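You operate a simulated robot arm through the tools that you are given. There is no shell and no other tool.

You run a simulated robot arm. Do the job below in one go: nothing can be reset, and whatever is moved stays where it is left.

JOB
Swap the black flow restrictor in its socket for the red one.
Fine: mains shut and pressure bled first, old one in the grey tray, then mains on till the IN gauge is back up.

The check looks at the end state, three seconds after you hand in, the way a careful person would. Anything else that was tipped, shoved, dropped, spilled or broken makes it a failure.

ROBOT AND FRAMES
A 7-joint arm with a three-finger gripper, fixed in place. Base frame: the origin is at the foot of the arm, x ahead of it, y to its left, z up. Lengths are in cm, angles in rad, forces in N, time in s.
Its first joint turns from -2.897 to 2.897 rad. Payload 2.69 kg.
The TCP is the grasp point between the finger pads, 3 cm short of the fingertips. In the tool frame z runs along the fingers and y along their closing line. The gripper opens to 12.8 cm. The gripper's body begins 11.7 cm behind the TCP.
Orientation is told as [roll, pitch, yaw] about the base's x, y, z axes, in that order, counted from this pose: with the fingers straight down and closing along the base's y, the tool's x points along the base's -x, its y along +y and its z along -z.

CONTROLS
- The arm moves only by the tool arm_command. Its argument "moves" is a list of rows, each an object (a shift or turn left out is 0, a gripper value left out holds the last) with "linear": the shift along the tool's x, y, z in cm, a list of three; "rotation": the turn, a rotation vector about the tool's x, y, z in rad, a list of three; "fingers": the opening, from 0 (shut) to 1 (fully open). In form: [{"linear": [dx, dy, dz], "rotation": [ax, ay, az], "fingers": fingers}, ...]. A call has 1 to 20 rows; each row shifts and turns the commanded pose from where the row before left it, along the tool's axes as they then stand. A row lasts 0.2 s, in which the tool goes at most 5 cm and 0.15 rad; a call with a longer step from one row to the next is refused whole, and so is a gripper value outside its range. A pose out of reach is approached as far as the arm can. The call stops where the force on the tool passes 40 N (or 10 N more than at its start, if that is more) or the arm is blocked; 0.2 s more then pass. The fingers move at their own pace and stop on an object; they squeeze with about 33 N. The grip force told is the motor's: it shows also when the fingers shut on nothing. Time passes only in rows, and 0.2 s behind the last, so rows that do not move let the fingers close. The reply holds the time, the measured pose of the TCP, the force on the tool along the base axes, the opening and the grip force, in the units named above and with some noise, with the torque about the TCP (base axes, N m) and any sound that the robot's microphone picked up, and new pictures: "show" is both (left out), scene, wrist or none.
- Cameras (640 x 400 px; columns grow to the right, rows downward): "scene" is fixed at [22.15, -49.9, 138.59]; the picture's right is [0.77, -0.64, 0.00], its down [-0.15, -0.19, -0.97] and it looks along [0.62, 0.75, -0.24] (base axes); focal length 291 px, centre (320, 200). "wrist" rides on the gripper at [5.8, 5.4, -13.1] in the tool frame; the picture's right is [-0.68, 0.74, 0.00], its down [-0.62, -0.57, -0.55] and it looks along [-0.40, -0.37, 0.84] (tool axes); focal length 234 px, centre (320, 200). There is no depth. A picture from a camera that has moved, and an enlarged one, comes with that camera's place and axes in the base frame and with its lens.
- move_column(by): slides the trunk up (or, below 0, down) by that many cm; the arm rides with it, the base frame stays. It gives what a move gives, with no picture.
- inspect(camera, box): a new picture of the part [left, top, right, bottom] of that camera's present view, enlarged. The clock stands still meanwhile.
- job_done(): hands the job in; it is judged then, once.

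Places have to be worked out from the pictures, the camera data and where the tool is seen. Open the gripper and draw the arm clear of the work before you hand the job in, unless the task says otherwise.

The tools are called as name(argument=value, ...) on one line, values as JSON. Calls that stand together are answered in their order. arm_command: Moves the arm, as the interface text tells. Its arguments: {"type":"object","properties":{"moves":{"type":"array","items":{"type":"object","properties":{"linear":{"type":"array","items":{"type":"number"}},"rotation":{"type":"array","items":{"type":"number"}},"fingers":{"type":"number"}}}},"show":{"type":"string","enum":["both","scene","wrist","none"]}},"required":["moves"]} The other tools are called the same way: move_column (by) slides the trunk up or down; inspect (camera, box) takes an enlarged picture of a part of a camera's view; job_done () hands the job in.

At the start:

```text
time: 0.0
tool_pos: [65.2, 16.97, 142.31]
tool_rot: [0.0, 0.001, 0.0]
contact_force: [0.5, 0.1, -0.5]
wrist_torque: [-0.01, 0.02, -0.03]
opening: 12.81
grip_force: 0.0
trunk travel left (down, up): [-22.5, 12.5]
```

scene: 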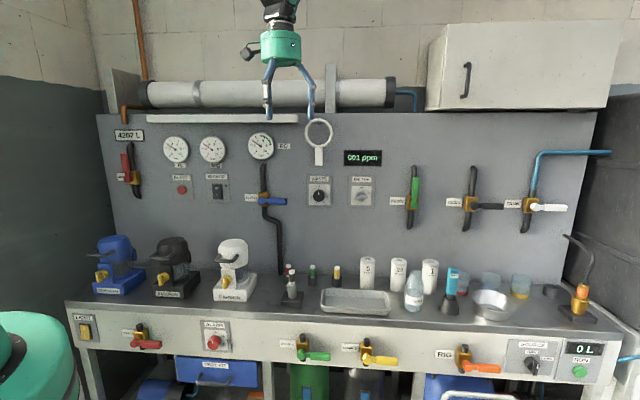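
wrist: 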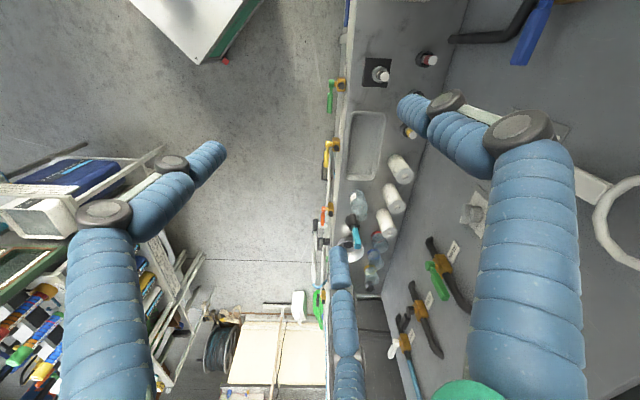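

I start by looking closely at the scene in enlarged parts to find the valves, labels, socket and restrictors.

inspect(camera="scene", box=[90, 110, 330, 260])

inspect(camera="scene", box=[300, 110, 620, 310])

inspect(camera="scene", box=[60, 230, 300, 380])

inspect(camera="scene", box=[260, 240, 440, 352])

inspect(camera="scene", box=[400, 250, 640, 400])

```text
2.67 times, centred on (210, 185) of scene
camera zoom: at [22.15, -49.9, 138.59], right [0.77, -0.64, 0.0], down [-0.15, -0.19, -0.97], along [0.62, 0.75, -0.24], focal length 775 px, centre (613, 240)
```

zoom: 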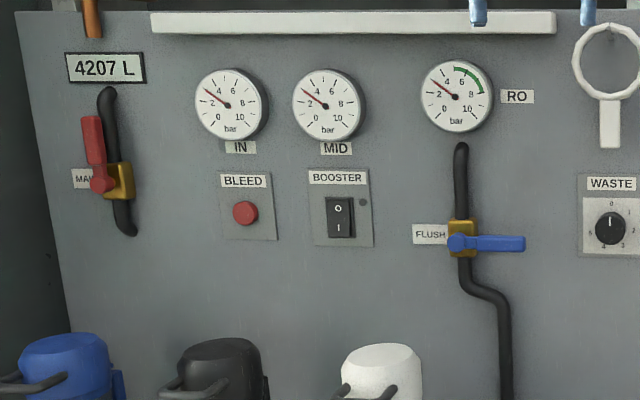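

```text
2.00 times, centred on (460, 210) of scene
camera zoom: at [22.15, -49.9, 138.59], right [0.77, -0.64, 0.0], down [-0.15, -0.19, -0.97], along [0.62, 0.75, -0.24], focal length 582 px, centre (40, 180)
```

zoom: 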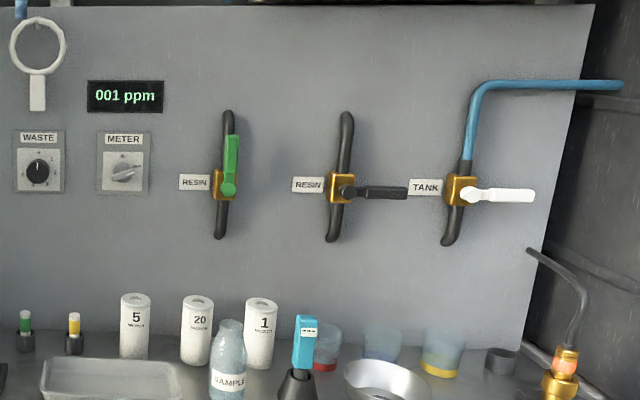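

```text
2.67 times, centred on (180, 305) of scene
camera zoom: at [22.15, -49.9, 138.59], right [0.77, -0.64, 0.0], down [-0.15, -0.19, -0.97], along [0.62, 0.75, -0.24], focal length 775 px, centre (693, -80)
```

zoom: 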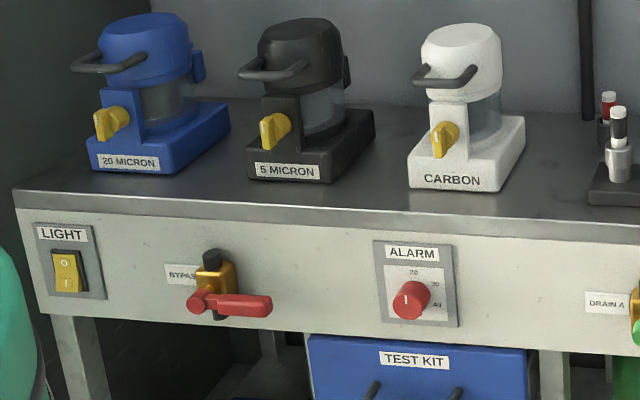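

```text
3.56 times, centred on (350, 296) of scene
camera zoom: at [22.15, -49.9, 138.59], right [0.77, -0.64, 0.0], down [-0.15, -0.19, -0.97], along [0.62, 0.75, -0.24], focal length 1034 px, centre (213, -141)
```

zoom: 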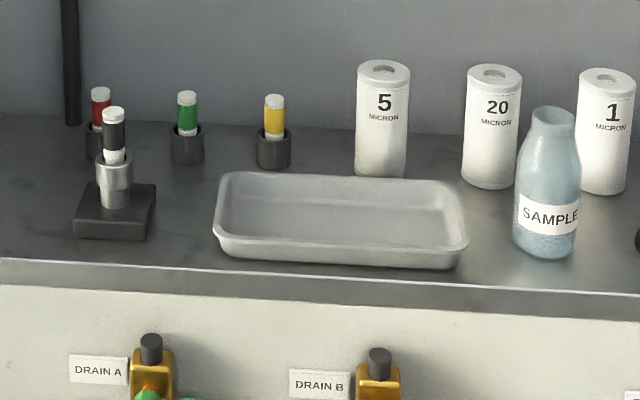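

```text
2.67 times, centred on (520, 325) of scene
camera zoom: at [22.15, -49.9, 138.59], right [0.77, -0.64, 0.0], down [-0.15, -0.19, -0.97], along [0.62, 0.75, -0.24], focal length 775 px, centre (-213, -133)
```

zoom: 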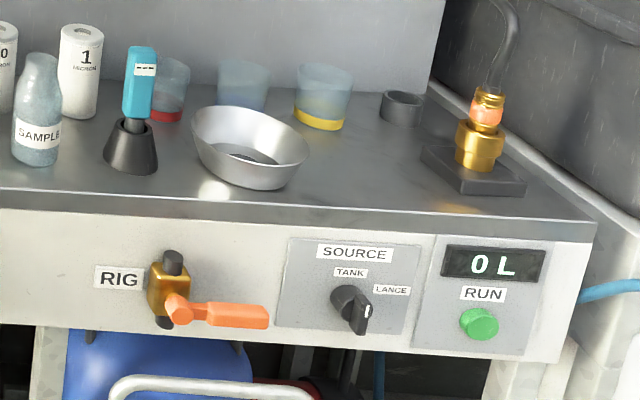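

Now enlarged wrist views of the bench for triangulating the parts.

inspect(camera="wrist", box=[320, 20, 480, 120])

inspect(camera="wrist", box=[320, 100, 480, 200])

inspect(camera="wrist", box=[320, 180, 480, 280])

inspect(camera="scene", box=[110, 130, 190, 220])

inspect(camera="scene", box=[270, 250, 350, 310])

```text
4.00 times, centred on (400, 70) of wrist
camera zoom: at [59.17, 22.38, 155.51], right [0.68, 0.74, 0.0], down [0.62, -0.57, 0.55], along [0.4, -0.37, -0.84], focal length 937 px, centre (0, 720)
```

zoom: 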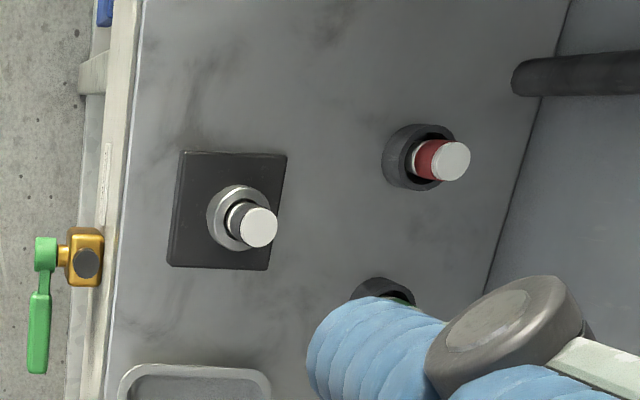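

```text
4.00 times, centred on (400, 150) of wrist
camera zoom: at [59.17, 22.38, 155.51], right [0.68, 0.74, 0.0], down [0.62, -0.57, 0.55], along [0.4, -0.37, -0.84], focal length 937 px, centre (0, 400)
```

zoom: 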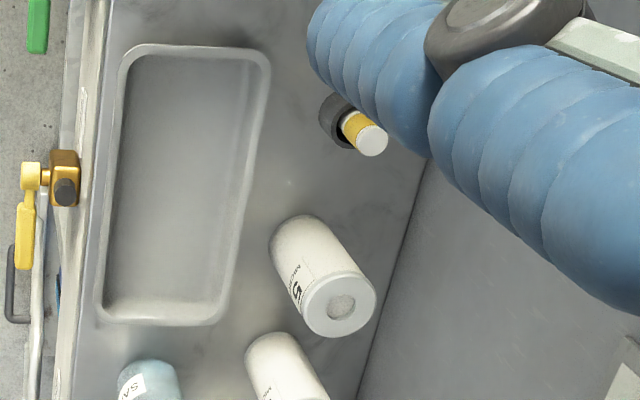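

```text
4.00 times, centred on (400, 230) of wrist
camera zoom: at [59.17, 22.38, 155.51], right [0.68, 0.74, 0.0], down [0.62, -0.57, 0.55], along [0.4, -0.37, -0.84], focal length 937 px, centre (0, 80)
```

zoom: 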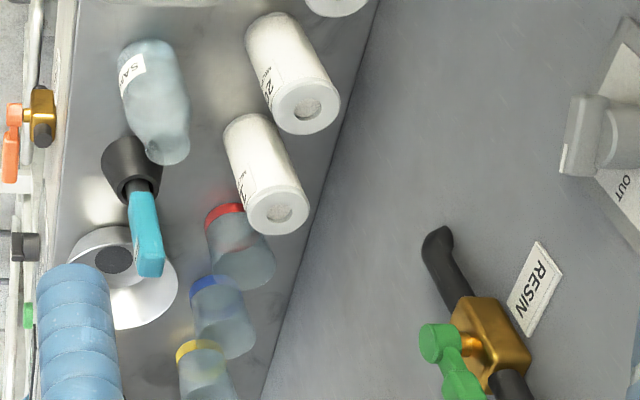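

```text
4.44 times, centred on (150, 175) of scene
camera zoom: at [22.15, -49.9, 138.59], right [0.77, -0.64, 0.0], down [-0.15, -0.19, -0.97], along [0.62, 0.75, -0.24], focal length 1292 px, centre (1076, 311)
```

zoom: 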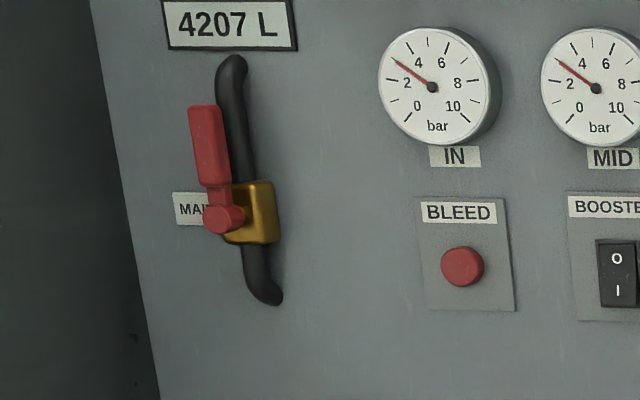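

```text
6.67 times, centred on (310, 280) of scene
camera zoom: at [22.15, -49.9, 138.59], right [0.77, -0.64, 0.0], down [-0.15, -0.19, -0.97], along [0.62, 0.75, -0.24], focal length 1938 px, centre (387, -333)
```

zoom: 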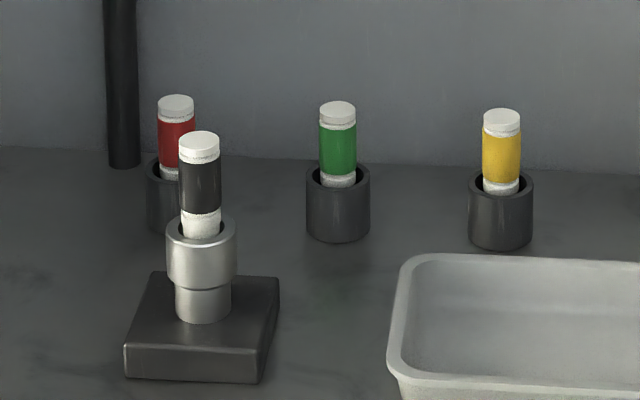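

The mains valve (red lever, upright = open) and BLEED button are on the left of the panel. The panel faces the arm at about 45°, with its plane near x+y≈136 and the bench top near z≈75.5. The black restrictor top is near (75,30,88.5) and the red one near (82,42.6,84). First I yaw the tool by 45° so that it lines up with the panel.

arm_command(moves=[{"rotation": [0, 0, -0.1309]}, {"rotation": [0, 0, -0.1309]}, {"rotation": [0, 0, -0.1309]}, {"rotation": [0, 0, -0.1309]}, {"rotation": [0, 0, -0.1309]}, {"rotation": [0, 0, -0.1309]}, {}])

```text
time: 1.6
tool_pos: [65.1, 16.91, 142.17]
tool_rot: [-0.001, 0.0, 0.786]
contact_force: [0.6, -0.4, -0.6]
wrist_torque: [-0.01, 0.02, 0.02]
opening: 12.83
grip_force: 0.0
trunk travel left (down, up): [-22.5, 12.5]
camera wrist: at [57.08, 16.65, 155.49], right [-0.04, 1.0, 0.0], down [0.84, 0.04, 0.55], along [0.55, 0.02, -0.84], focal length 234 px, centre (320, 200)
```

scene: 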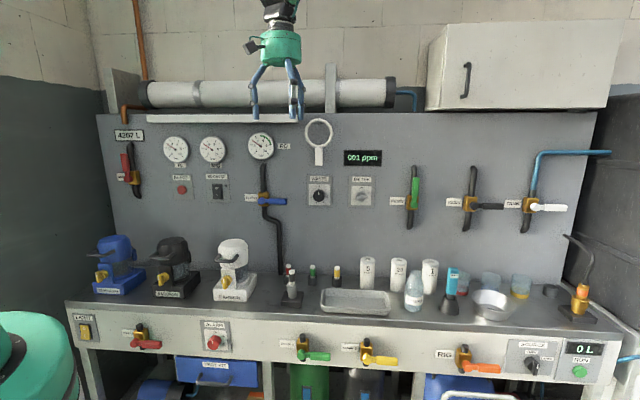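
wrist: 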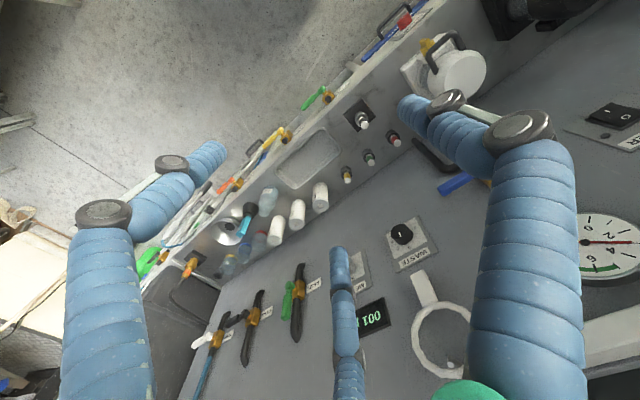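

The tool is now square with the panel. I move it left along the panel, staying about 30 cm in front of it and going a little lower.

arm_command(moves=[{"linear": [-0.4, 4.2, 0.8]}, {"linear": [-0.4, 4.2, 0.8]}, {"linear": [-0.4, 4.2, 0.8]}, {"linear": [-0.4, 4.2, 0.8]}, {"linear": [-0.4, 4.2, 0.8]}, {"linear": [-0.4, 4.2, 0.8]}, {"linear": [-0.4, 4.2, 0.8]}, {"linear": [-0.4, 4.2, 0.8]}, {"linear": [-0.4, 4.2, 0.8]}, {"linear": [-0.4, 4.2, 0.8]}, {"linear": [-0.4, 4.2, 0.8]}, {"linear": [-0.4, 4.2, 0.8]}, {}])

```text
time: 4.4
tool_pos: [32.8, 55.97, 132.65]
tool_rot: [0.0, -0.001, 0.784]
contact_force: [-1.2, 0.0, -0.3]
wrist_torque: [-0.04, -0.03, -0.02]
opening: 12.79
grip_force: 0.0
trunk travel left (down, up): [-22.5, 12.5]
camera wrist: at [24.81, 55.77, 145.76], right [-0.04, 1.0, 0.0], down [0.84, 0.04, 0.55], along [0.55, 0.02, -0.84], focal length 234 px, centre (320, 200)
```

scene: 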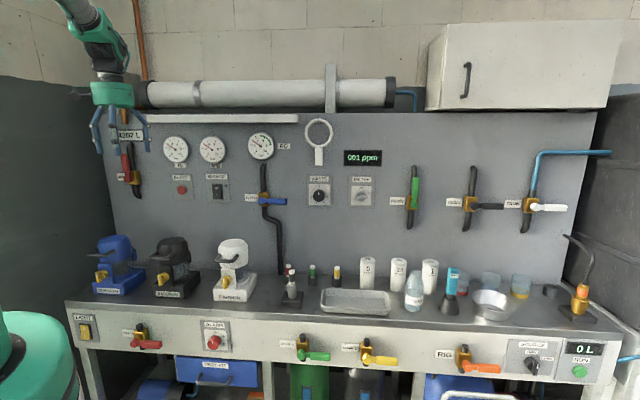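
wrist: 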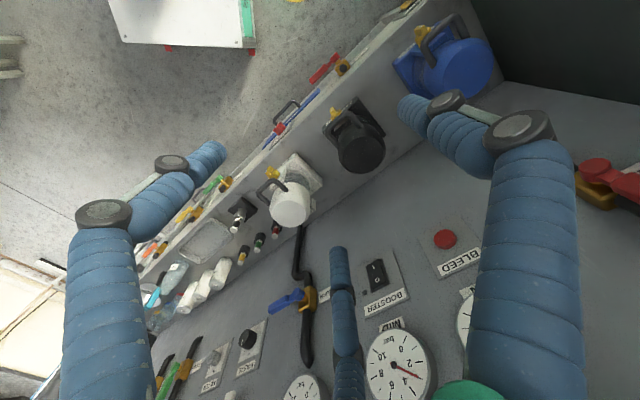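

The bleed button triangulates to about (54.2,80.7,113), so the panel face is at n≈96. Now I tilt the tool to point horizontally at the panel.

arm_command(moves=[{"rotation": [0, -0.1428, 0]}, {"rotation": [0, -0.1428, 0]}, {"rotation": [0, -0.1428, 0]}, {"rotation": [0, -0.1428, 0]}, {"rotation": [0, -0.1428, 0]}, {"rotation": [0, -0.1428, 0]}, {"rotation": [0, -0.1428, 0]}, {"rotation": [0, -0.1428, 0]}, {"rotation": [0, -0.1428, 0]}, {"rotation": [0, -0.1428, 0]}, {"rotation": [0, -0.1428, 0], "fingers": 0}, {"fingers": 0}, {"fingers": 0}])

```text
time: 7.2
tool_pos: [32.96, 55.89, 132.71]
tool_rot: [-2.993, -1.571, -2.506]
contact_force: [1.2, 0.0, 0.1]
wrist_torque: [0.01, 0.03, 0.0]
opening: 0.23
grip_force: 31.3
trunk travel left (down, up): [-22.5, 12.5]
camera wrist: at [19.71, 50.51, 126.98], right [-0.52, 0.52, 0.68], down [0.01, -0.79, 0.62], along [0.85, 0.33, 0.4], focal length 234 px, centre (320, 200)
```

scene: 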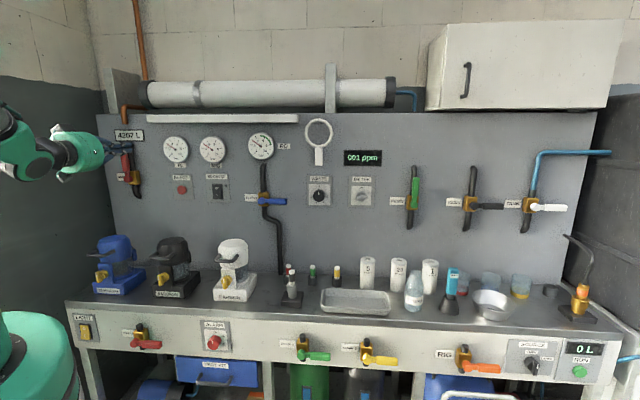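
wrist: 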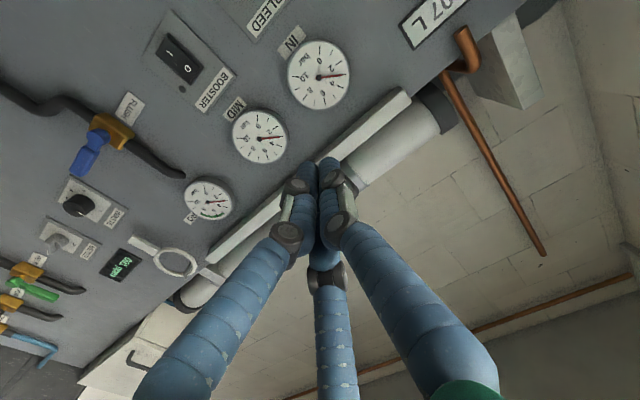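

The tool now points at the panel. I want a closer look at the gripper itself, since a third digit shows in the wrist view.

inspect(camera="wrist", box=[120, 120, 520, 400])

inspect(camera="scene", box=[0, 80, 200, 220])

```text
1.43 times, centred on (320, 260) of wrist
camera zoom: at [19.71, 50.51, 126.98], right [-0.52, 0.52, 0.68], down [0.01, -0.79, 0.62], along [0.85, 0.33, 0.4], focal length 334 px, centre (320, 114)
```

zoom: 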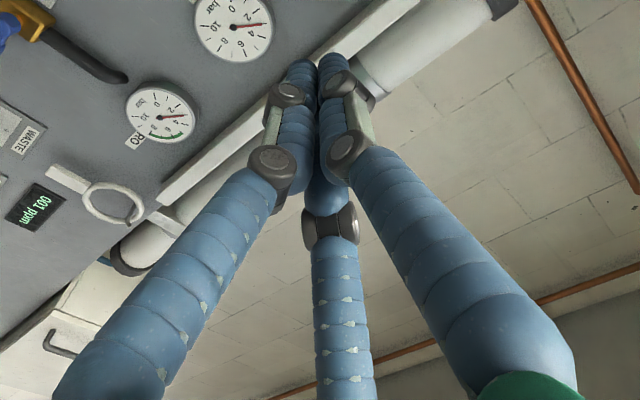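

```text
2.86 times, centred on (100, 150) of scene
camera zoom: at [22.15, -49.9, 138.59], right [0.77, -0.64, 0.0], down [-0.15, -0.19, -0.97], along [0.62, 0.75, -0.24], focal length 831 px, centre (949, 343)
```

zoom: 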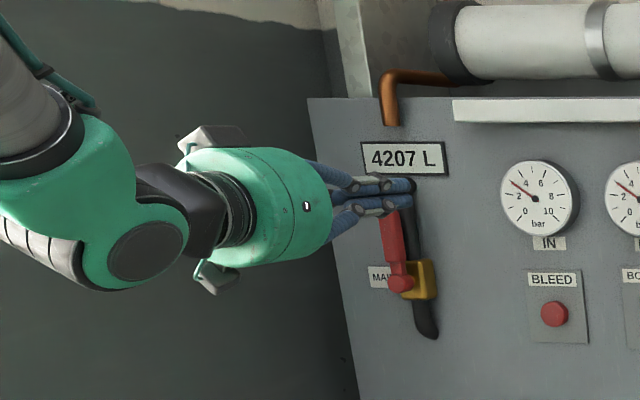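

The hand looks like a three-digit hand, and its tip projects where expected. The mains hub triangulates to about e=-39, n=91.5, z=118 (e runs along the panel to the right, n into the panel), with the lever reaching up to z≈128. I move in front and left of the lever and stop short of it to check.

arm_command(moves=[{"linear": [0.9, 3.5, 2.1]}, {"linear": [0.9, 3.5, 2.1]}, {"linear": [0.9, 3.5, 2.1]}, {"linear": [0.9, 3.5, 2.1]}, {"linear": [0.9, 3.5, 2.1]}, {"linear": [0.9, 3.5, 2.1]}, {"linear": [0.9, 3.5, 2.1]}, {"linear": [0.9, 3.5, 2.1]}, {}])

```text
time: 9.4
tool_pos: [31.3, 85.91, 129.22]
tool_rot: [2.387, -1.529, -1.671]
contact_force: [0.6, 0.2, 1.1]
wrist_torque: [-0.02, 0.0, -0.01]
opening: 0.2
grip_force: 31.0
trunk travel left (down, up): [-22.5, 12.5]
stopped in row 9: the arm was blocked; the commanded pose is now the measured one
camera wrist: at [17.85, 81.68, 123.09], right [-0.49, 0.53, 0.7], down [-0.05, -0.81, 0.58], along [0.87, 0.25, 0.42], focal length 234 px, centre (320, 200)
```

scene: 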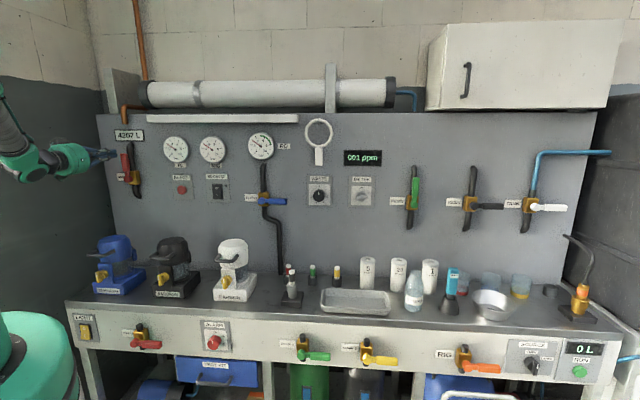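
wrist: 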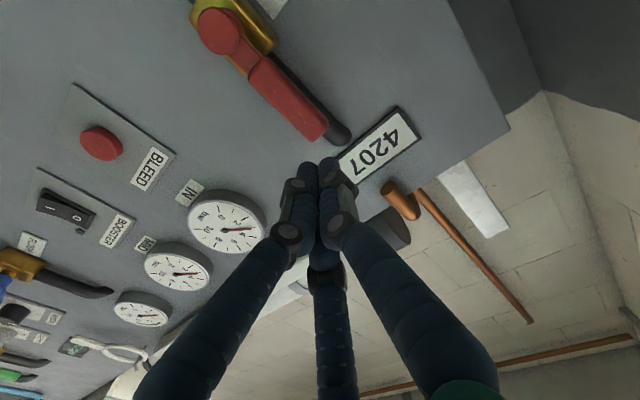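

The arm stopped at a limit of its reach at e=-38.6, n=82.9. Both views agree on the lever: hub at e≈-38.9, n≈91, z≈118, top at z≈128.3. I back off and turn the tool more radially (heading about 67°), which should be easier to reach.

arm_command(moves=[{"linear": [0, 0, -4]}, {"linear": [0, 0, -4]}, {"rotation": [-0.15, 0, 0]}, {"rotation": [-0.15, 0, 0]}, {"rotation": [-0.15, 0, 0]}, {}])

```text
time: 10.8
tool_pos: [24.87, 80.84, 128.67]
tool_rot: [2.826, -1.53, -1.653]
contact_force: [1.3, -0.1, 0.3]
wrist_torque: [0.01, 0.02, 0.03]
opening: 0.19
grip_force: 31.3
trunk travel left (down, up): [-22.5, 12.5]
camera wrist: at [14.76, 71.26, 122.52], right [-0.68, 0.26, 0.69], down [0.31, -0.75, 0.59], along [0.67, 0.61, 0.43], focal length 234 px, centre (320, 200)
```

scene: 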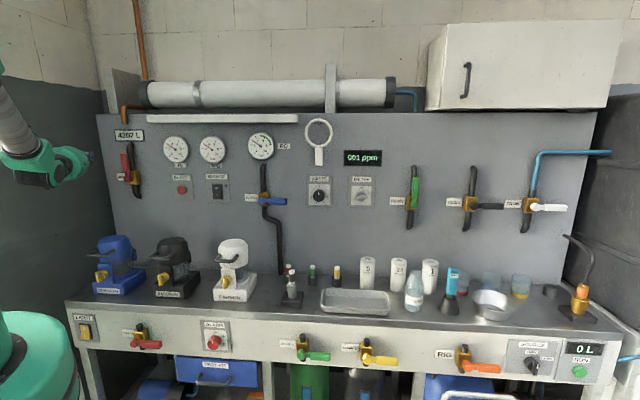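
wrist: 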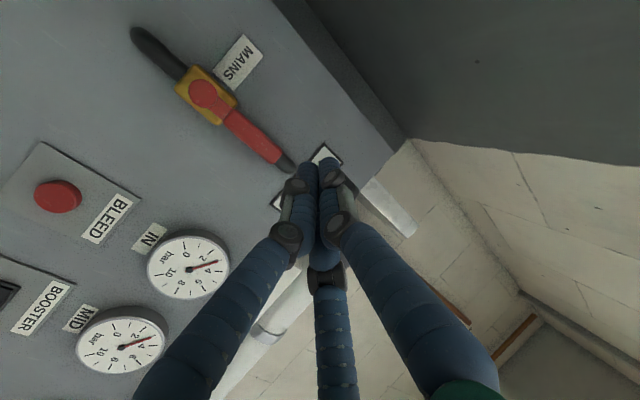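

Now the tool points at heading 67°, with the MAINS valve in view. I advance to just short of the lever on its left side and lower to z≈125.5.

arm_command(moves=[{"linear": [1.1, 0, 3.3]}, {"linear": [1.1, 0, 3.3]}, {"linear": [1.1, 0, 3.3]}, {}])

```text
time: 11.8
tool_pos: [28.88, 90.1, 126.18]
tool_rot: [2.821, -1.531, -1.656]
contact_force: [-0.5, -0.5, -0.6]
wrist_torque: [-0.04, 0.04, 0.01]
opening: 0.22
grip_force: 31.2
trunk travel left (down, up): [-22.5, 12.5]
camera wrist: at [18.65, 80.5, 120.01], right [-0.68, 0.27, 0.69], down [0.3, -0.75, 0.59], along [0.67, 0.6, 0.43], focal length 234 px, centre (320, 200)
```

scene: 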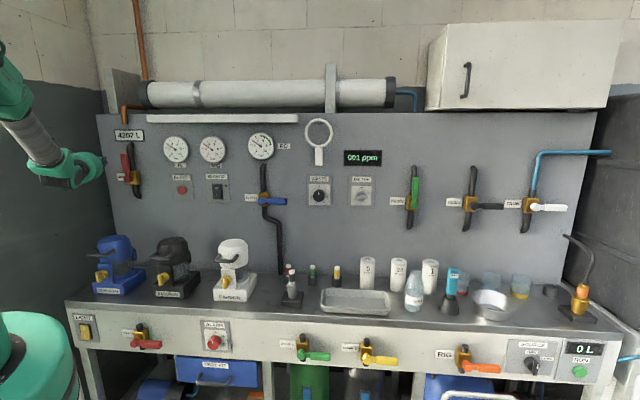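
wrist: 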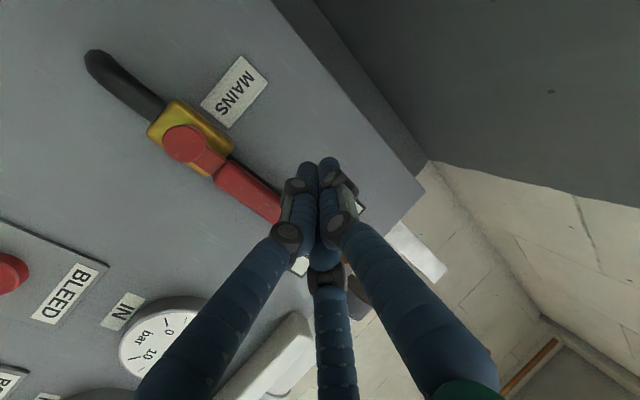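

Fingertips are now left of the lever and about 4 cm short of its front face. I move in so that they lie beside the lever.

arm_command(moves=[{"linear": [0.35, -1.4, 2.35]}, {"linear": [0.35, -1.4, 2.35]}, {}])

inspect(camera="scene", box=[70, 110, 190, 220])

```text
time: 12.6
tool_pos: [29.67, 90.55, 125.75]
tool_rot: [2.792, -1.536, -1.636]
contact_force: [0.2, 0.1, 0.3]
wrist_torque: [0.05, -0.02, 0.03]
opening: 0.22
grip_force: 30.9
out of reach, approached as far as the arm can: row 1, 2
trunk travel left (down, up): [-22.5, 12.5]
camera wrist: at [19.43, 81.02, 119.64], right [-0.68, 0.27, 0.69], down [0.29, -0.75, 0.59], along [0.68, 0.6, 0.43], focal length 234 px, centre (320, 200)
```

scene: 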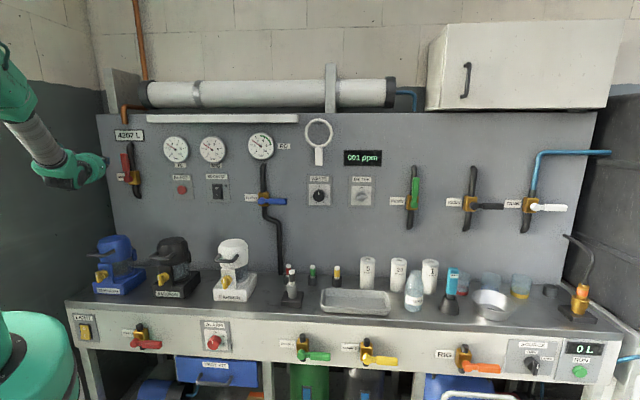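
wrist: 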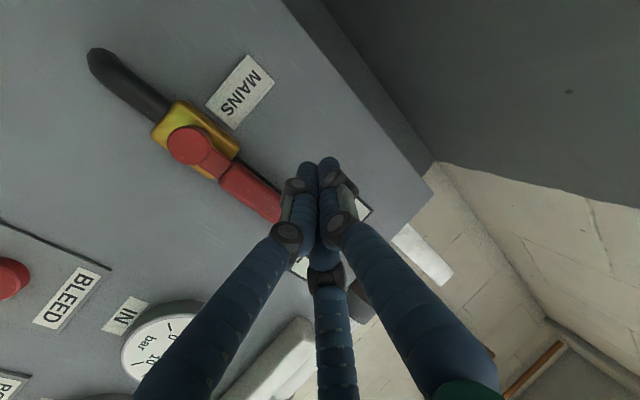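

```text
3.64 times, centred on (130, 165) of scene
camera zoom: at [22.15, -49.9, 138.59], right [0.77, -0.64, 0.0], down [-0.15, -0.19, -0.97], along [0.62, 0.75, -0.24], focal length 1057 px, centre (1011, 327)
```

zoom: 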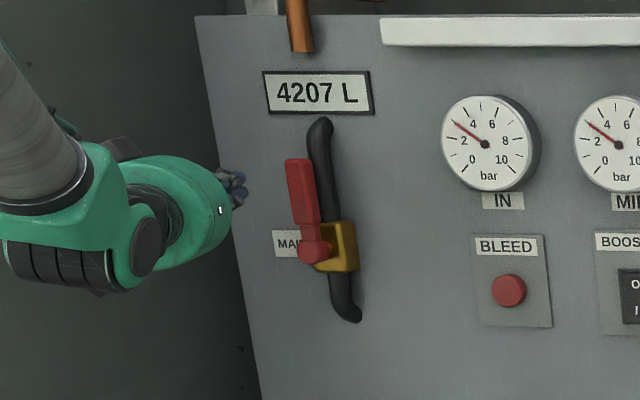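

The arm now reports the pose as out of reach at 95 cm from its axis. I look at how the arm is bent before choosing a remedy (trunk height or tool heading).

inspect(camera="scene", box=[0, 0, 160, 400])

```text
1.00 times, centred on (80, 200) of scene (not enlarged: the box is as wide or as high as the picture)
camera zoom: at [22.15, -49.9, 138.59], right [0.77, -0.64, 0.0], down [-0.15, -0.19, -0.97], along [0.62, 0.75, -0.24], focal length 291 px, centre (560, 200)
```

zoom: 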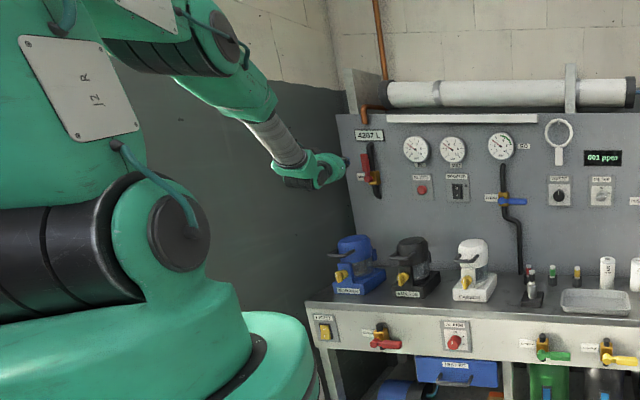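

The wide view shows the shoulder near z≈128, a high elbow and a forearm that slopes steeply down, so the wrist is probably near a joint limit with the tool horizontal. Lowering the trunk should flatten the forearm. I back off a little, slide the trunk down 12 cm, then bring the tool up again.

arm_command(moves=[{"linear": [0, 0, -3]}, {"linear": [0, 0, -3]}, {}], show="none")

move_column(by=-12)

arm_command(moves=[{"linear": [-3, 0, 0]}, {"linear": [-3, 0, 0]}, {"linear": [-3, 0, 0]}, {"linear": [-3, 0, 0]}, {}])

inspect(camera="scene", box=[0, 0, 160, 400])

```text
time: 13.4
tool_pos: [26.98, 85.02, 125.87]
tool_rot: [2.818, -1.531, -1.66]
contact_force: [1.5, -2.2, 0.3]
wrist_torque: [-0.05, -0.01, -0.04]
opening: 0.23
grip_force: 31.9
out of reach, approached as far as the arm can: row 1
trunk travel left (down, up): [-22.5, 12.5]
```

```text
time: 14.9
tool_pos: [27.0, 84.96, 113.89]
tool_rot: [2.815, -1.532, -1.656]
contact_force: [-0.3, 0.6, 0.5]
wrist_torque: [-0.01, 0.02, -0.01]
opening: 0.23
grip_force: 31.6
trunk travel left (down, up): [-10.5, 24.5]
```

```text
time: 16.1
tool_pos: [27.0, 84.8, 125.85]
tool_rot: [2.812, -1.533, -1.653]
contact_force: [-0.4, 0.3, 0.2]
wrist_torque: [0.01, 0.02, 0.01]
opening: 0.21
grip_force: 31.9
trunk travel left (down, up): [-10.5, 24.5]
camera wrist: at [16.69, 75.26, 119.72], right [-0.68, 0.27, 0.69], down [0.3, -0.75, 0.59], along [0.67, 0.6, 0.43], focal length 234 px, centre (320, 200)
```

scene: 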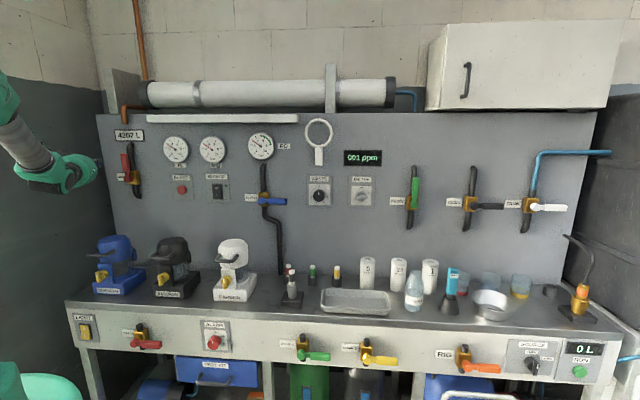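
wrist: 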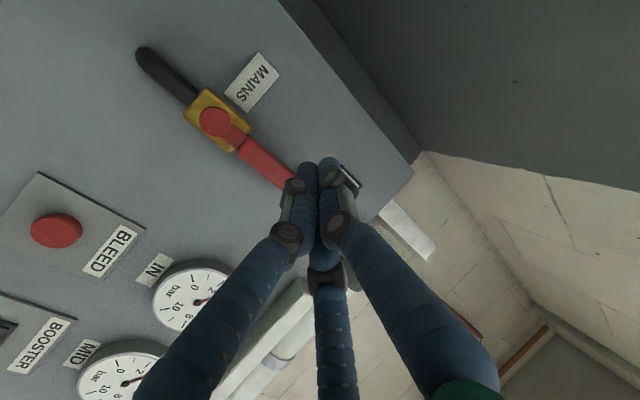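

```text
1.00 times, centred on (80, 200) of scene (not enlarged: the box is as wide or as high as the picture)
camera zoom: at [22.15, -49.9, 138.59], right [0.77, -0.64, 0.0], down [-0.15, -0.19, -0.97], along [0.62, 0.75, -0.24], focal length 291 px, centre (560, 200)
```

zoom: 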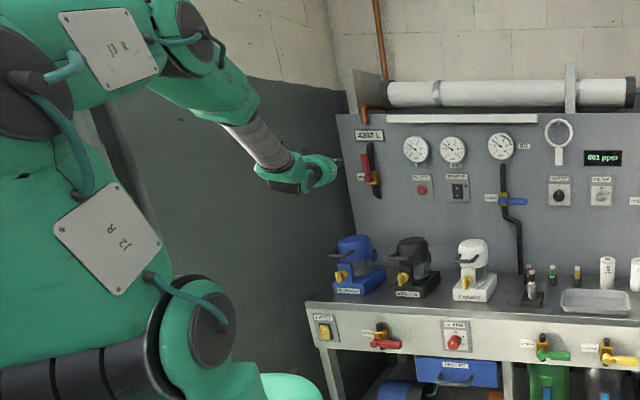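

With the trunk lower, the arm pose looks freer. I advance along the left of the lever again.

arm_command(moves=[{"linear": [0.1, -0.6, 3.4]}, {"linear": [0.1, -0.6, 3.4]}, {"linear": [0.1, -0.6, 3.4]}, {}])

```text
time: 17.1
tool_pos: [32.77, 93.39, 125.62]
tool_rot: [2.806, -1.534, -1.648]
contact_force: [0.4, -0.2, 0.2]
wrist_torque: [0.09, -0.01, -0.02]
opening: 0.23
grip_force: 31.7
trunk travel left (down, up): [-10.5, 24.5]
camera wrist: at [22.56, 83.76, 119.44], right [-0.68, 0.27, 0.69], down [0.3, -0.75, 0.59], along [0.67, 0.6, 0.43], focal length 234 px, centre (320, 200)
```

scene: 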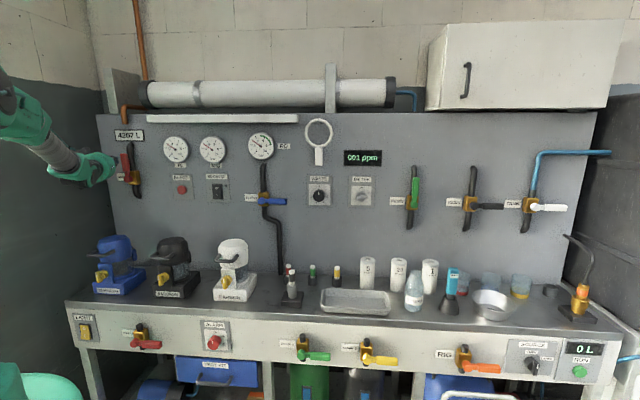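
wrist: 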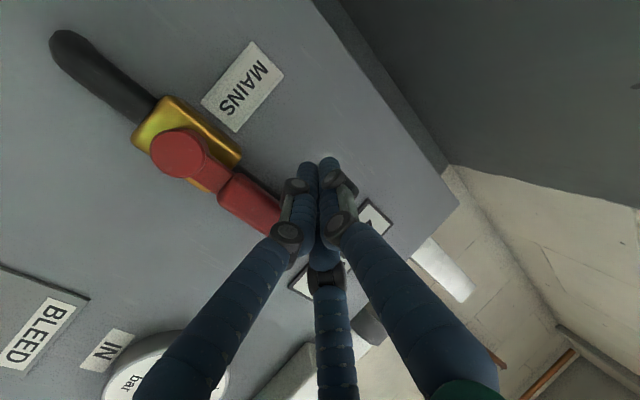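

Trunk lowering worked: the tip now lies beside the lever at e≈-44, n≈92. I push the lever to the right along an arc around its hub, in a few small rows first.

arm_command(moves=[{"linear": [0.05, -1.12, -0.45]}, {"linear": [0.05, -1.12, -0.45]}, {"linear": [-0.17, -0.95, -0.38]}, {"linear": [-0.17, -0.95, -0.38]}, {"linear": [0.1, -0.96, -0.38]}, {"linear": [0.1, -0.96, -0.38]}, {}])

inspect(camera="scene", box=[70, 110, 190, 220])

```text
time: 18.7
tool_pos: [34.37, 90.4, 126.38]
tool_rot: [2.759, -1.536, -1.616]
contact_force: [-0.7, -0.3, 0.0]
wrist_torque: [0.0, 0.02, -0.01]
opening: 0.21
grip_force: 31.8
out of reach, approached as far as the arm can: row 3, 4, 5, 6
trunk travel left (down, up): [-10.5, 24.5]
camera wrist: at [23.92, 81.05, 120.26], right [-0.67, 0.28, 0.69], down [0.29, -0.75, 0.59], along [0.68, 0.59, 0.43], focal length 234 px, centre (320, 200)
```

scene: 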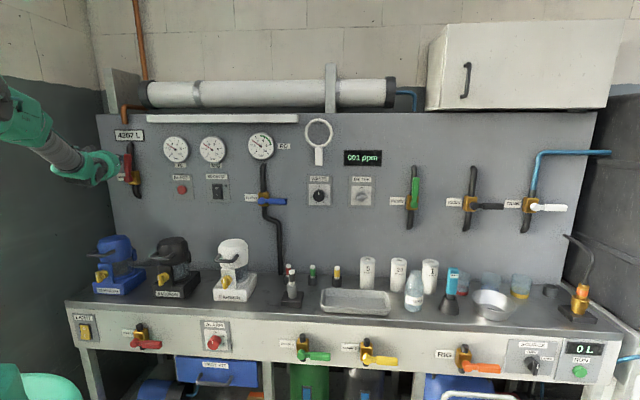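
wrist: 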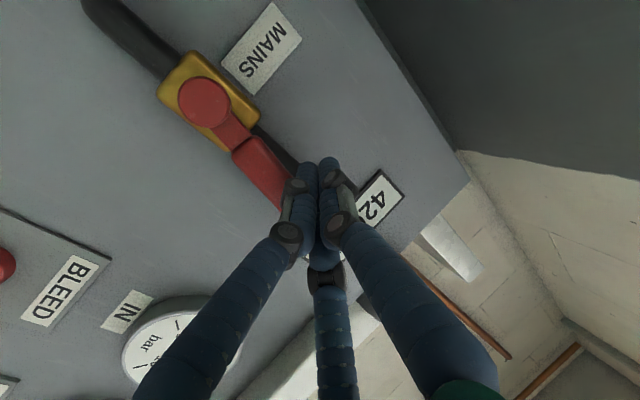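

```text
3.64 times, centred on (130, 165) of scene
camera zoom: at [22.15, -49.9, 138.59], right [0.77, -0.64, 0.0], down [-0.15, -0.19, -0.97], along [0.62, 0.75, -0.24], focal length 1057 px, centre (1011, 327)
```

zoom: 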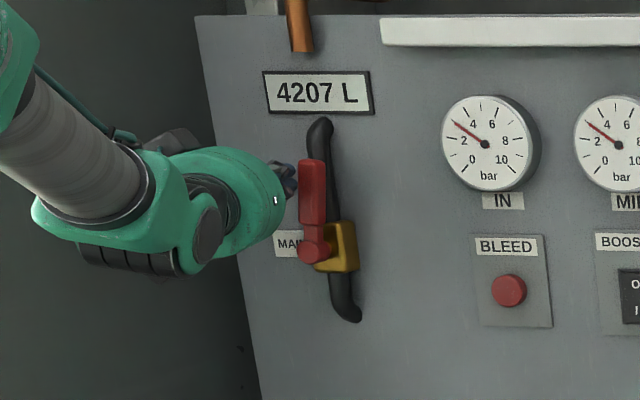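

The lever has begun to turn, but the arm hit a joint limit again, probably wrist pitch. I back off, lower the trunk further and tilt the fingers slightly downward to gain range.

arm_command(moves=[{"linear": [0, 0.8, -2.5]}, {"linear": [0, 0.5, -3]}, {"linear": [0, 0, -3]}, {}], show="none")

move_column(by=-10)

arm_command(moves=[{"linear": [-3, 0, 0], "rotation": [0, 0.1, 0]}, {"linear": [-3, 0, 0], "rotation": [0, 0.1, 0]}, {"linear": [-3, 0, 0], "rotation": [0, 0.1, 0]}, {}])

```text
time: 19.7
tool_pos: [29.51, 83.04, 126.17]
tool_rot: [2.813, -1.533, -1.655]
contact_force: [0.4, 0.0, 0.0]
wrist_torque: [-0.05, 0.04, -0.03]
opening: 0.21
grip_force: 31.6
trunk travel left (down, up): [-10.5, 24.5]
```

```text
time: 21.0
tool_pos: [29.42, 83.16, 116.06]
tool_rot: [2.811, -1.531, -1.651]
contact_force: [0.3, -0.5, 0.4]
wrist_torque: [-0.01, 0.03, 0.0]
opening: 0.21
grip_force: 31.5
trunk travel left (down, up): [-0.5, 34.5]
```

```text
time: 22.0
tool_pos: [29.86, 83.72, 125.09]
tool_rot: [0.05, -1.307, 1.114]
contact_force: [0.3, 0.3, -0.5]
wrist_torque: [-0.01, 0.03, -0.01]
opening: 0.2
grip_force: 31.3
trunk travel left (down, up): [-0.5, 34.5]
camera wrist: at [19.12, 72.99, 123.04], right [-0.6, 0.45, 0.66], down [0.38, -0.57, 0.73], along [0.71, 0.69, 0.17], focal length 234 px, centre (320, 200)
```

scene: 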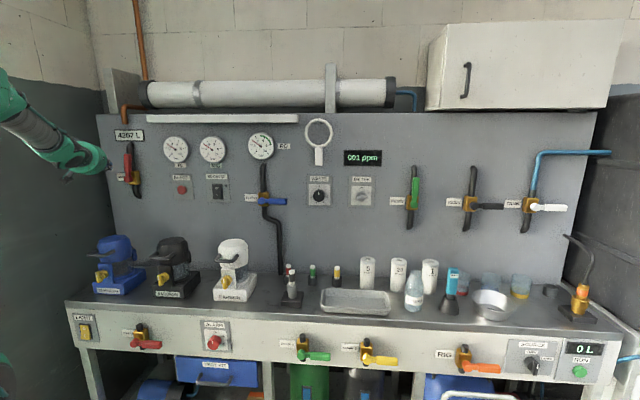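
wrist: 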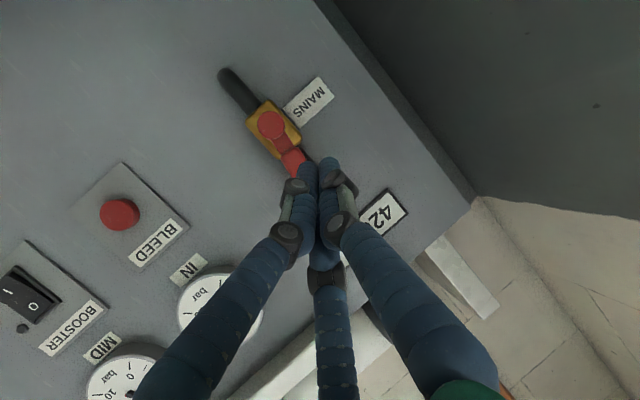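

The tool now points 15° downward at heading 67°, with the tip at e≈-39, n≈83. I shift left and then forward beside the lever again.

arm_command(moves=[{"linear": [-0.32, 3.61, 1.38]}, {"linear": [-1.06, -1.13, 2.69]}, {"linear": [-1.06, -1.13, 2.69]}, {"linear": [-1.06, -1.13, 2.69]}, {}])

inspect(camera="scene", box=[70, 110, 190, 220])

```text
time: 23.2
tool_pos: [33.79, 93.2, 125.78]
tool_rot: [0.05, -1.305, 1.11]
contact_force: [0.4, 0.1, -1.0]
wrist_torque: [0.11, -0.01, 0.0]
opening: 0.21
grip_force: 31.2
trunk travel left (down, up): [-0.5, 34.5]
camera wrist: at [22.97, 82.38, 123.68], right [-0.6, 0.45, 0.66], down [0.38, -0.57, 0.73], along [0.71, 0.69, 0.17], focal length 234 px, centre (320, 200)
```

scene: 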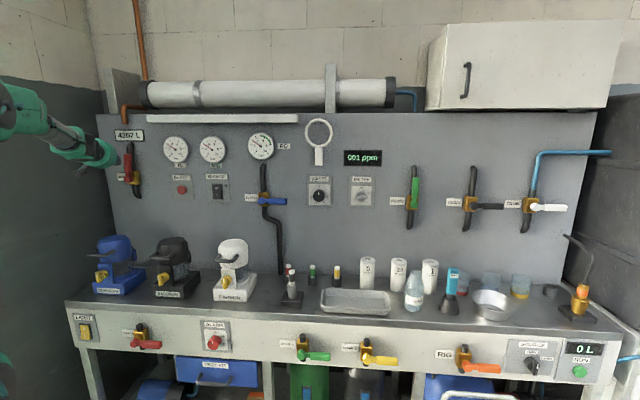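
wrist: 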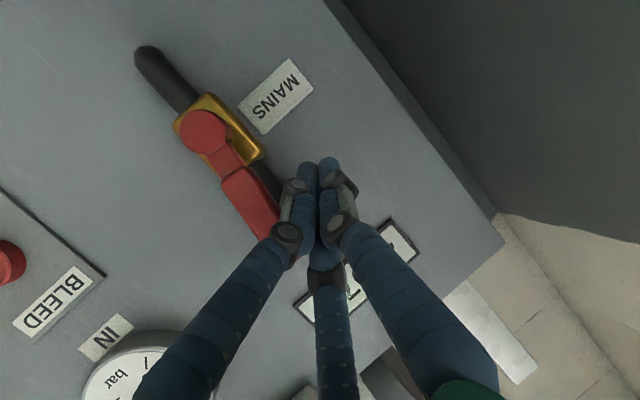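

```text
3.64 times, centred on (130, 165) of scene
camera zoom: at [22.15, -49.9, 138.59], right [0.77, -0.64, 0.0], down [-0.15, -0.19, -0.97], along [0.62, 0.75, -0.24], focal length 1057 px, centre (1011, 327)
```

zoom: 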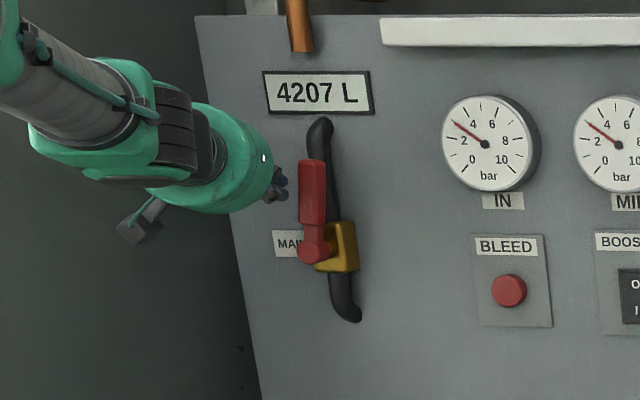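

The tip is beside the lever again and within reach. I push it along the first part of the arc.

arm_command(moves=[{"linear": [0.11, -1.22, -0.47]}, {"linear": [-0.06, -0.93, -0.4]}, {"linear": [-0.06, -0.93, -0.4]}, {"linear": [0.18, -0.94, -0.33]}, {"linear": [0.18, -0.94, -0.33]}, {"linear": [0.42, -0.9, -0.25]}, {"linear": [0.42, -0.9, -0.25]}, {}])

inspect(camera="scene", box=[70, 110, 190, 220])

```text
time: 25.0
tool_pos: [38.83, 87.65, 125.33]
tool_rot: [0.046, -1.305, 1.111]
contact_force: [-0.4, 0.4, -0.4]
wrist_torque: [-0.02, 0.0, 0.03]
opening: 0.2
grip_force: 32.0
trunk travel left (down, up): [-0.5, 34.5]
camera wrist: at [28.12, 76.9, 123.26], right [-0.6, 0.45, 0.66], down [0.38, -0.57, 0.73], along [0.71, 0.69, 0.17], focal length 234 px, centre (320, 200)
```

scene: 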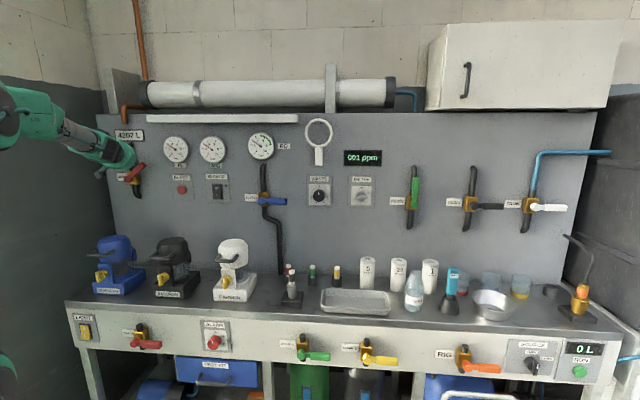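
wrist: 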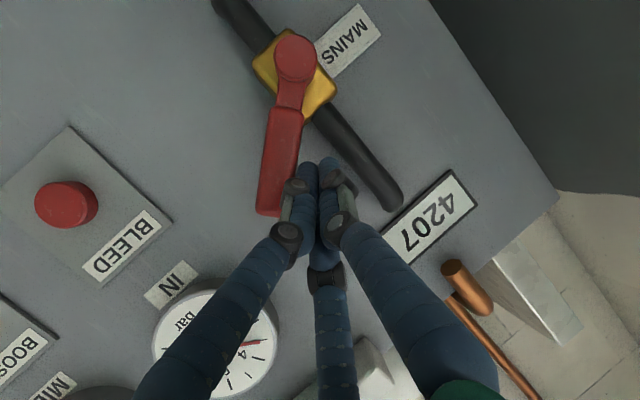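

```text
3.64 times, centred on (130, 165) of scene
camera zoom: at [22.15, -49.9, 138.59], right [0.77, -0.64, 0.0], down [-0.15, -0.19, -0.97], along [0.62, 0.75, -0.24], focal length 1057 px, centre (1011, 327)
```

zoom: 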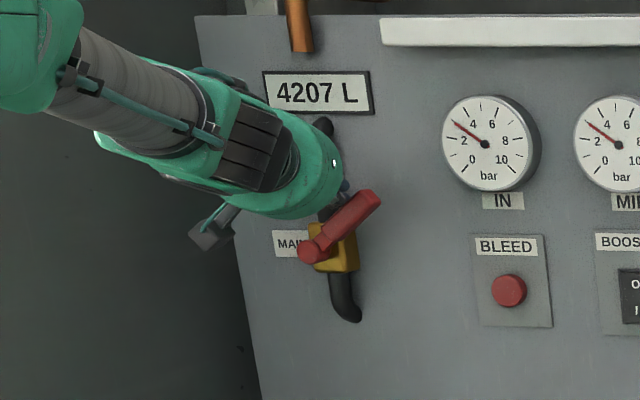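

The lever has turned to about 45° to the right. I continue the arc down to horizontal.

arm_command(moves=[{"linear": [0.62, -0.76, -0.14]}, {"linear": [0.62, -0.76, -0.14]}, {"linear": [0.8, -0.62, -0.03]}, {"linear": [0.8, -0.62, -0.03]}, {"linear": [0.9, -0.39, 0.09]}, {"linear": [0.9, -0.39, 0.09]}, {"linear": [0.79, -0.19, 0.14]}, {"linear": [0.79, -0.1, 0.14]}, {}])

inspect(camera="scene", box=[70, 110, 190, 220])

```text
time: 26.7
tool_pos: [41.58, 85.01, 121.28]
tool_rot: [0.055, -1.327, 1.111]
contact_force: [2.9, 1.9, 8.6]
wrist_torque: [0.21, -0.2, 0.0]
opening: 0.23
grip_force: 31.4
trunk travel left (down, up): [-0.5, 34.5]
stopped in row 8: the force on the tool passed its limit at 44 N (the readings are from after the stop); the commanded pose is now the measured one
camera wrist: at [30.87, 74.39, 119.02], right [-0.6, 0.44, 0.67], down [0.38, -0.58, 0.72], along [0.7, 0.69, 0.18], focal length 234 px, centre (320, 200)
```

scene: 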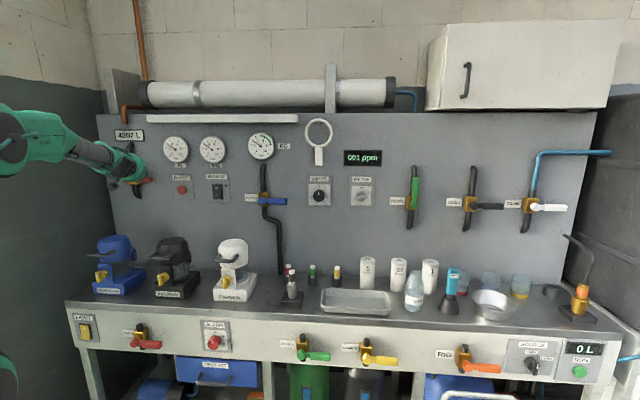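
wrist: 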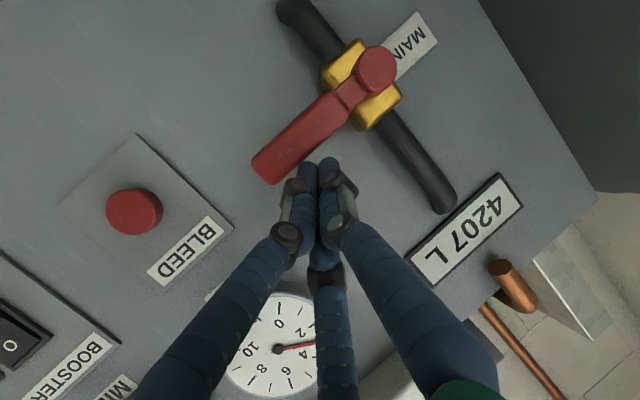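

```text
3.64 times, centred on (130, 165) of scene
camera zoom: at [22.15, -49.9, 138.59], right [0.77, -0.64, 0.0], down [-0.15, -0.19, -0.97], along [0.62, 0.75, -0.24], focal length 1057 px, centre (1011, 327)
```

zoom: 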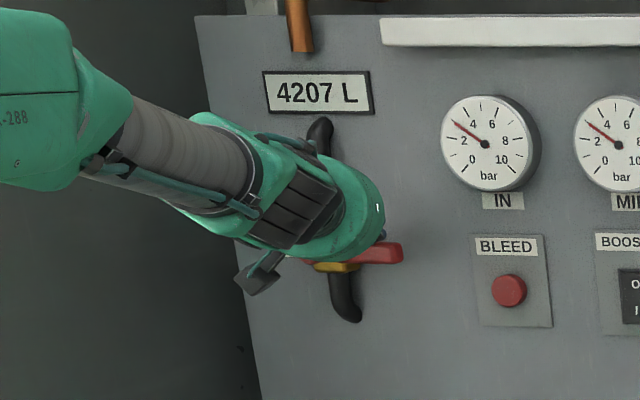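

The lever hit its stop horizontal (44 N), so the mains are shut; the IN gauge still holds about 3 bar. I back off upward and away, and turn the tool square to the panel for the BLEED button.

arm_command(moves=[{"linear": [-0.5, 0, -1]}, {"linear": [0, 0, -4]}, {"linear": [0, 0, -4]}, {"rotation": [0.123, -0.08, 0.033]}, {"rotation": [0.123, -0.08, 0.033]}, {"rotation": [0.123, -0.08, 0.033]}, {}])

inspect(camera="scene", box=[90, 110, 250, 220])

```text
time: 28.3
tool_pos: [37.77, 77.67, 124.43]
tool_rot: [0.994, -1.499, -0.115]
contact_force: [-0.4, 0.5, -0.1]
wrist_torque: [0.05, -0.06, -0.01]
opening: 0.17
grip_force: 31.7
out of reach, approached as far as the arm can: row 4
trunk travel left (down, up): [-0.5, 34.5]
camera wrist: at [24.79, 71.17, 119.39], right [-0.52, 0.46, 0.72], down [0.13, -0.79, 0.6], along [0.85, 0.41, 0.35], focal length 234 px, centre (320, 200)
```

scene: 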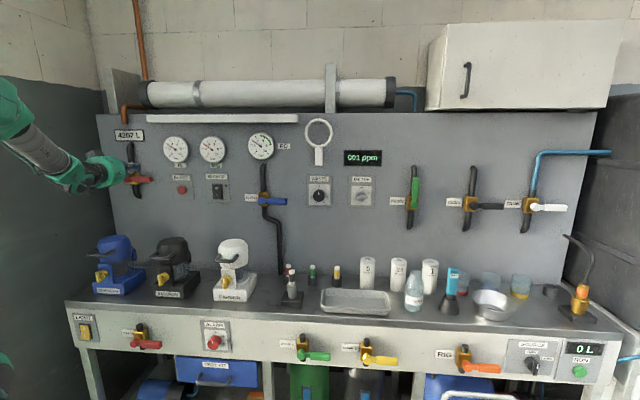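
wrist: 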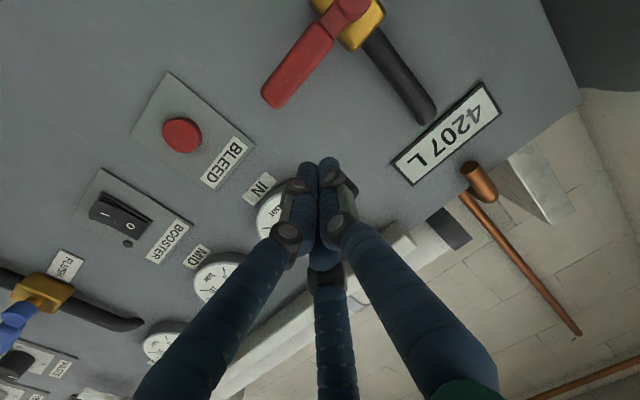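

```text
3.64 times, centred on (170, 165) of scene
camera zoom: at [22.15, -49.9, 138.59], right [0.77, -0.64, 0.0], down [-0.15, -0.19, -0.97], along [0.62, 0.75, -0.24], focal length 1057 px, centre (866, 327)
```

zoom: 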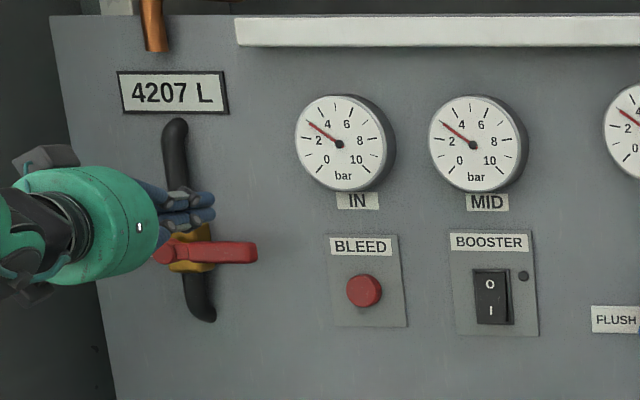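

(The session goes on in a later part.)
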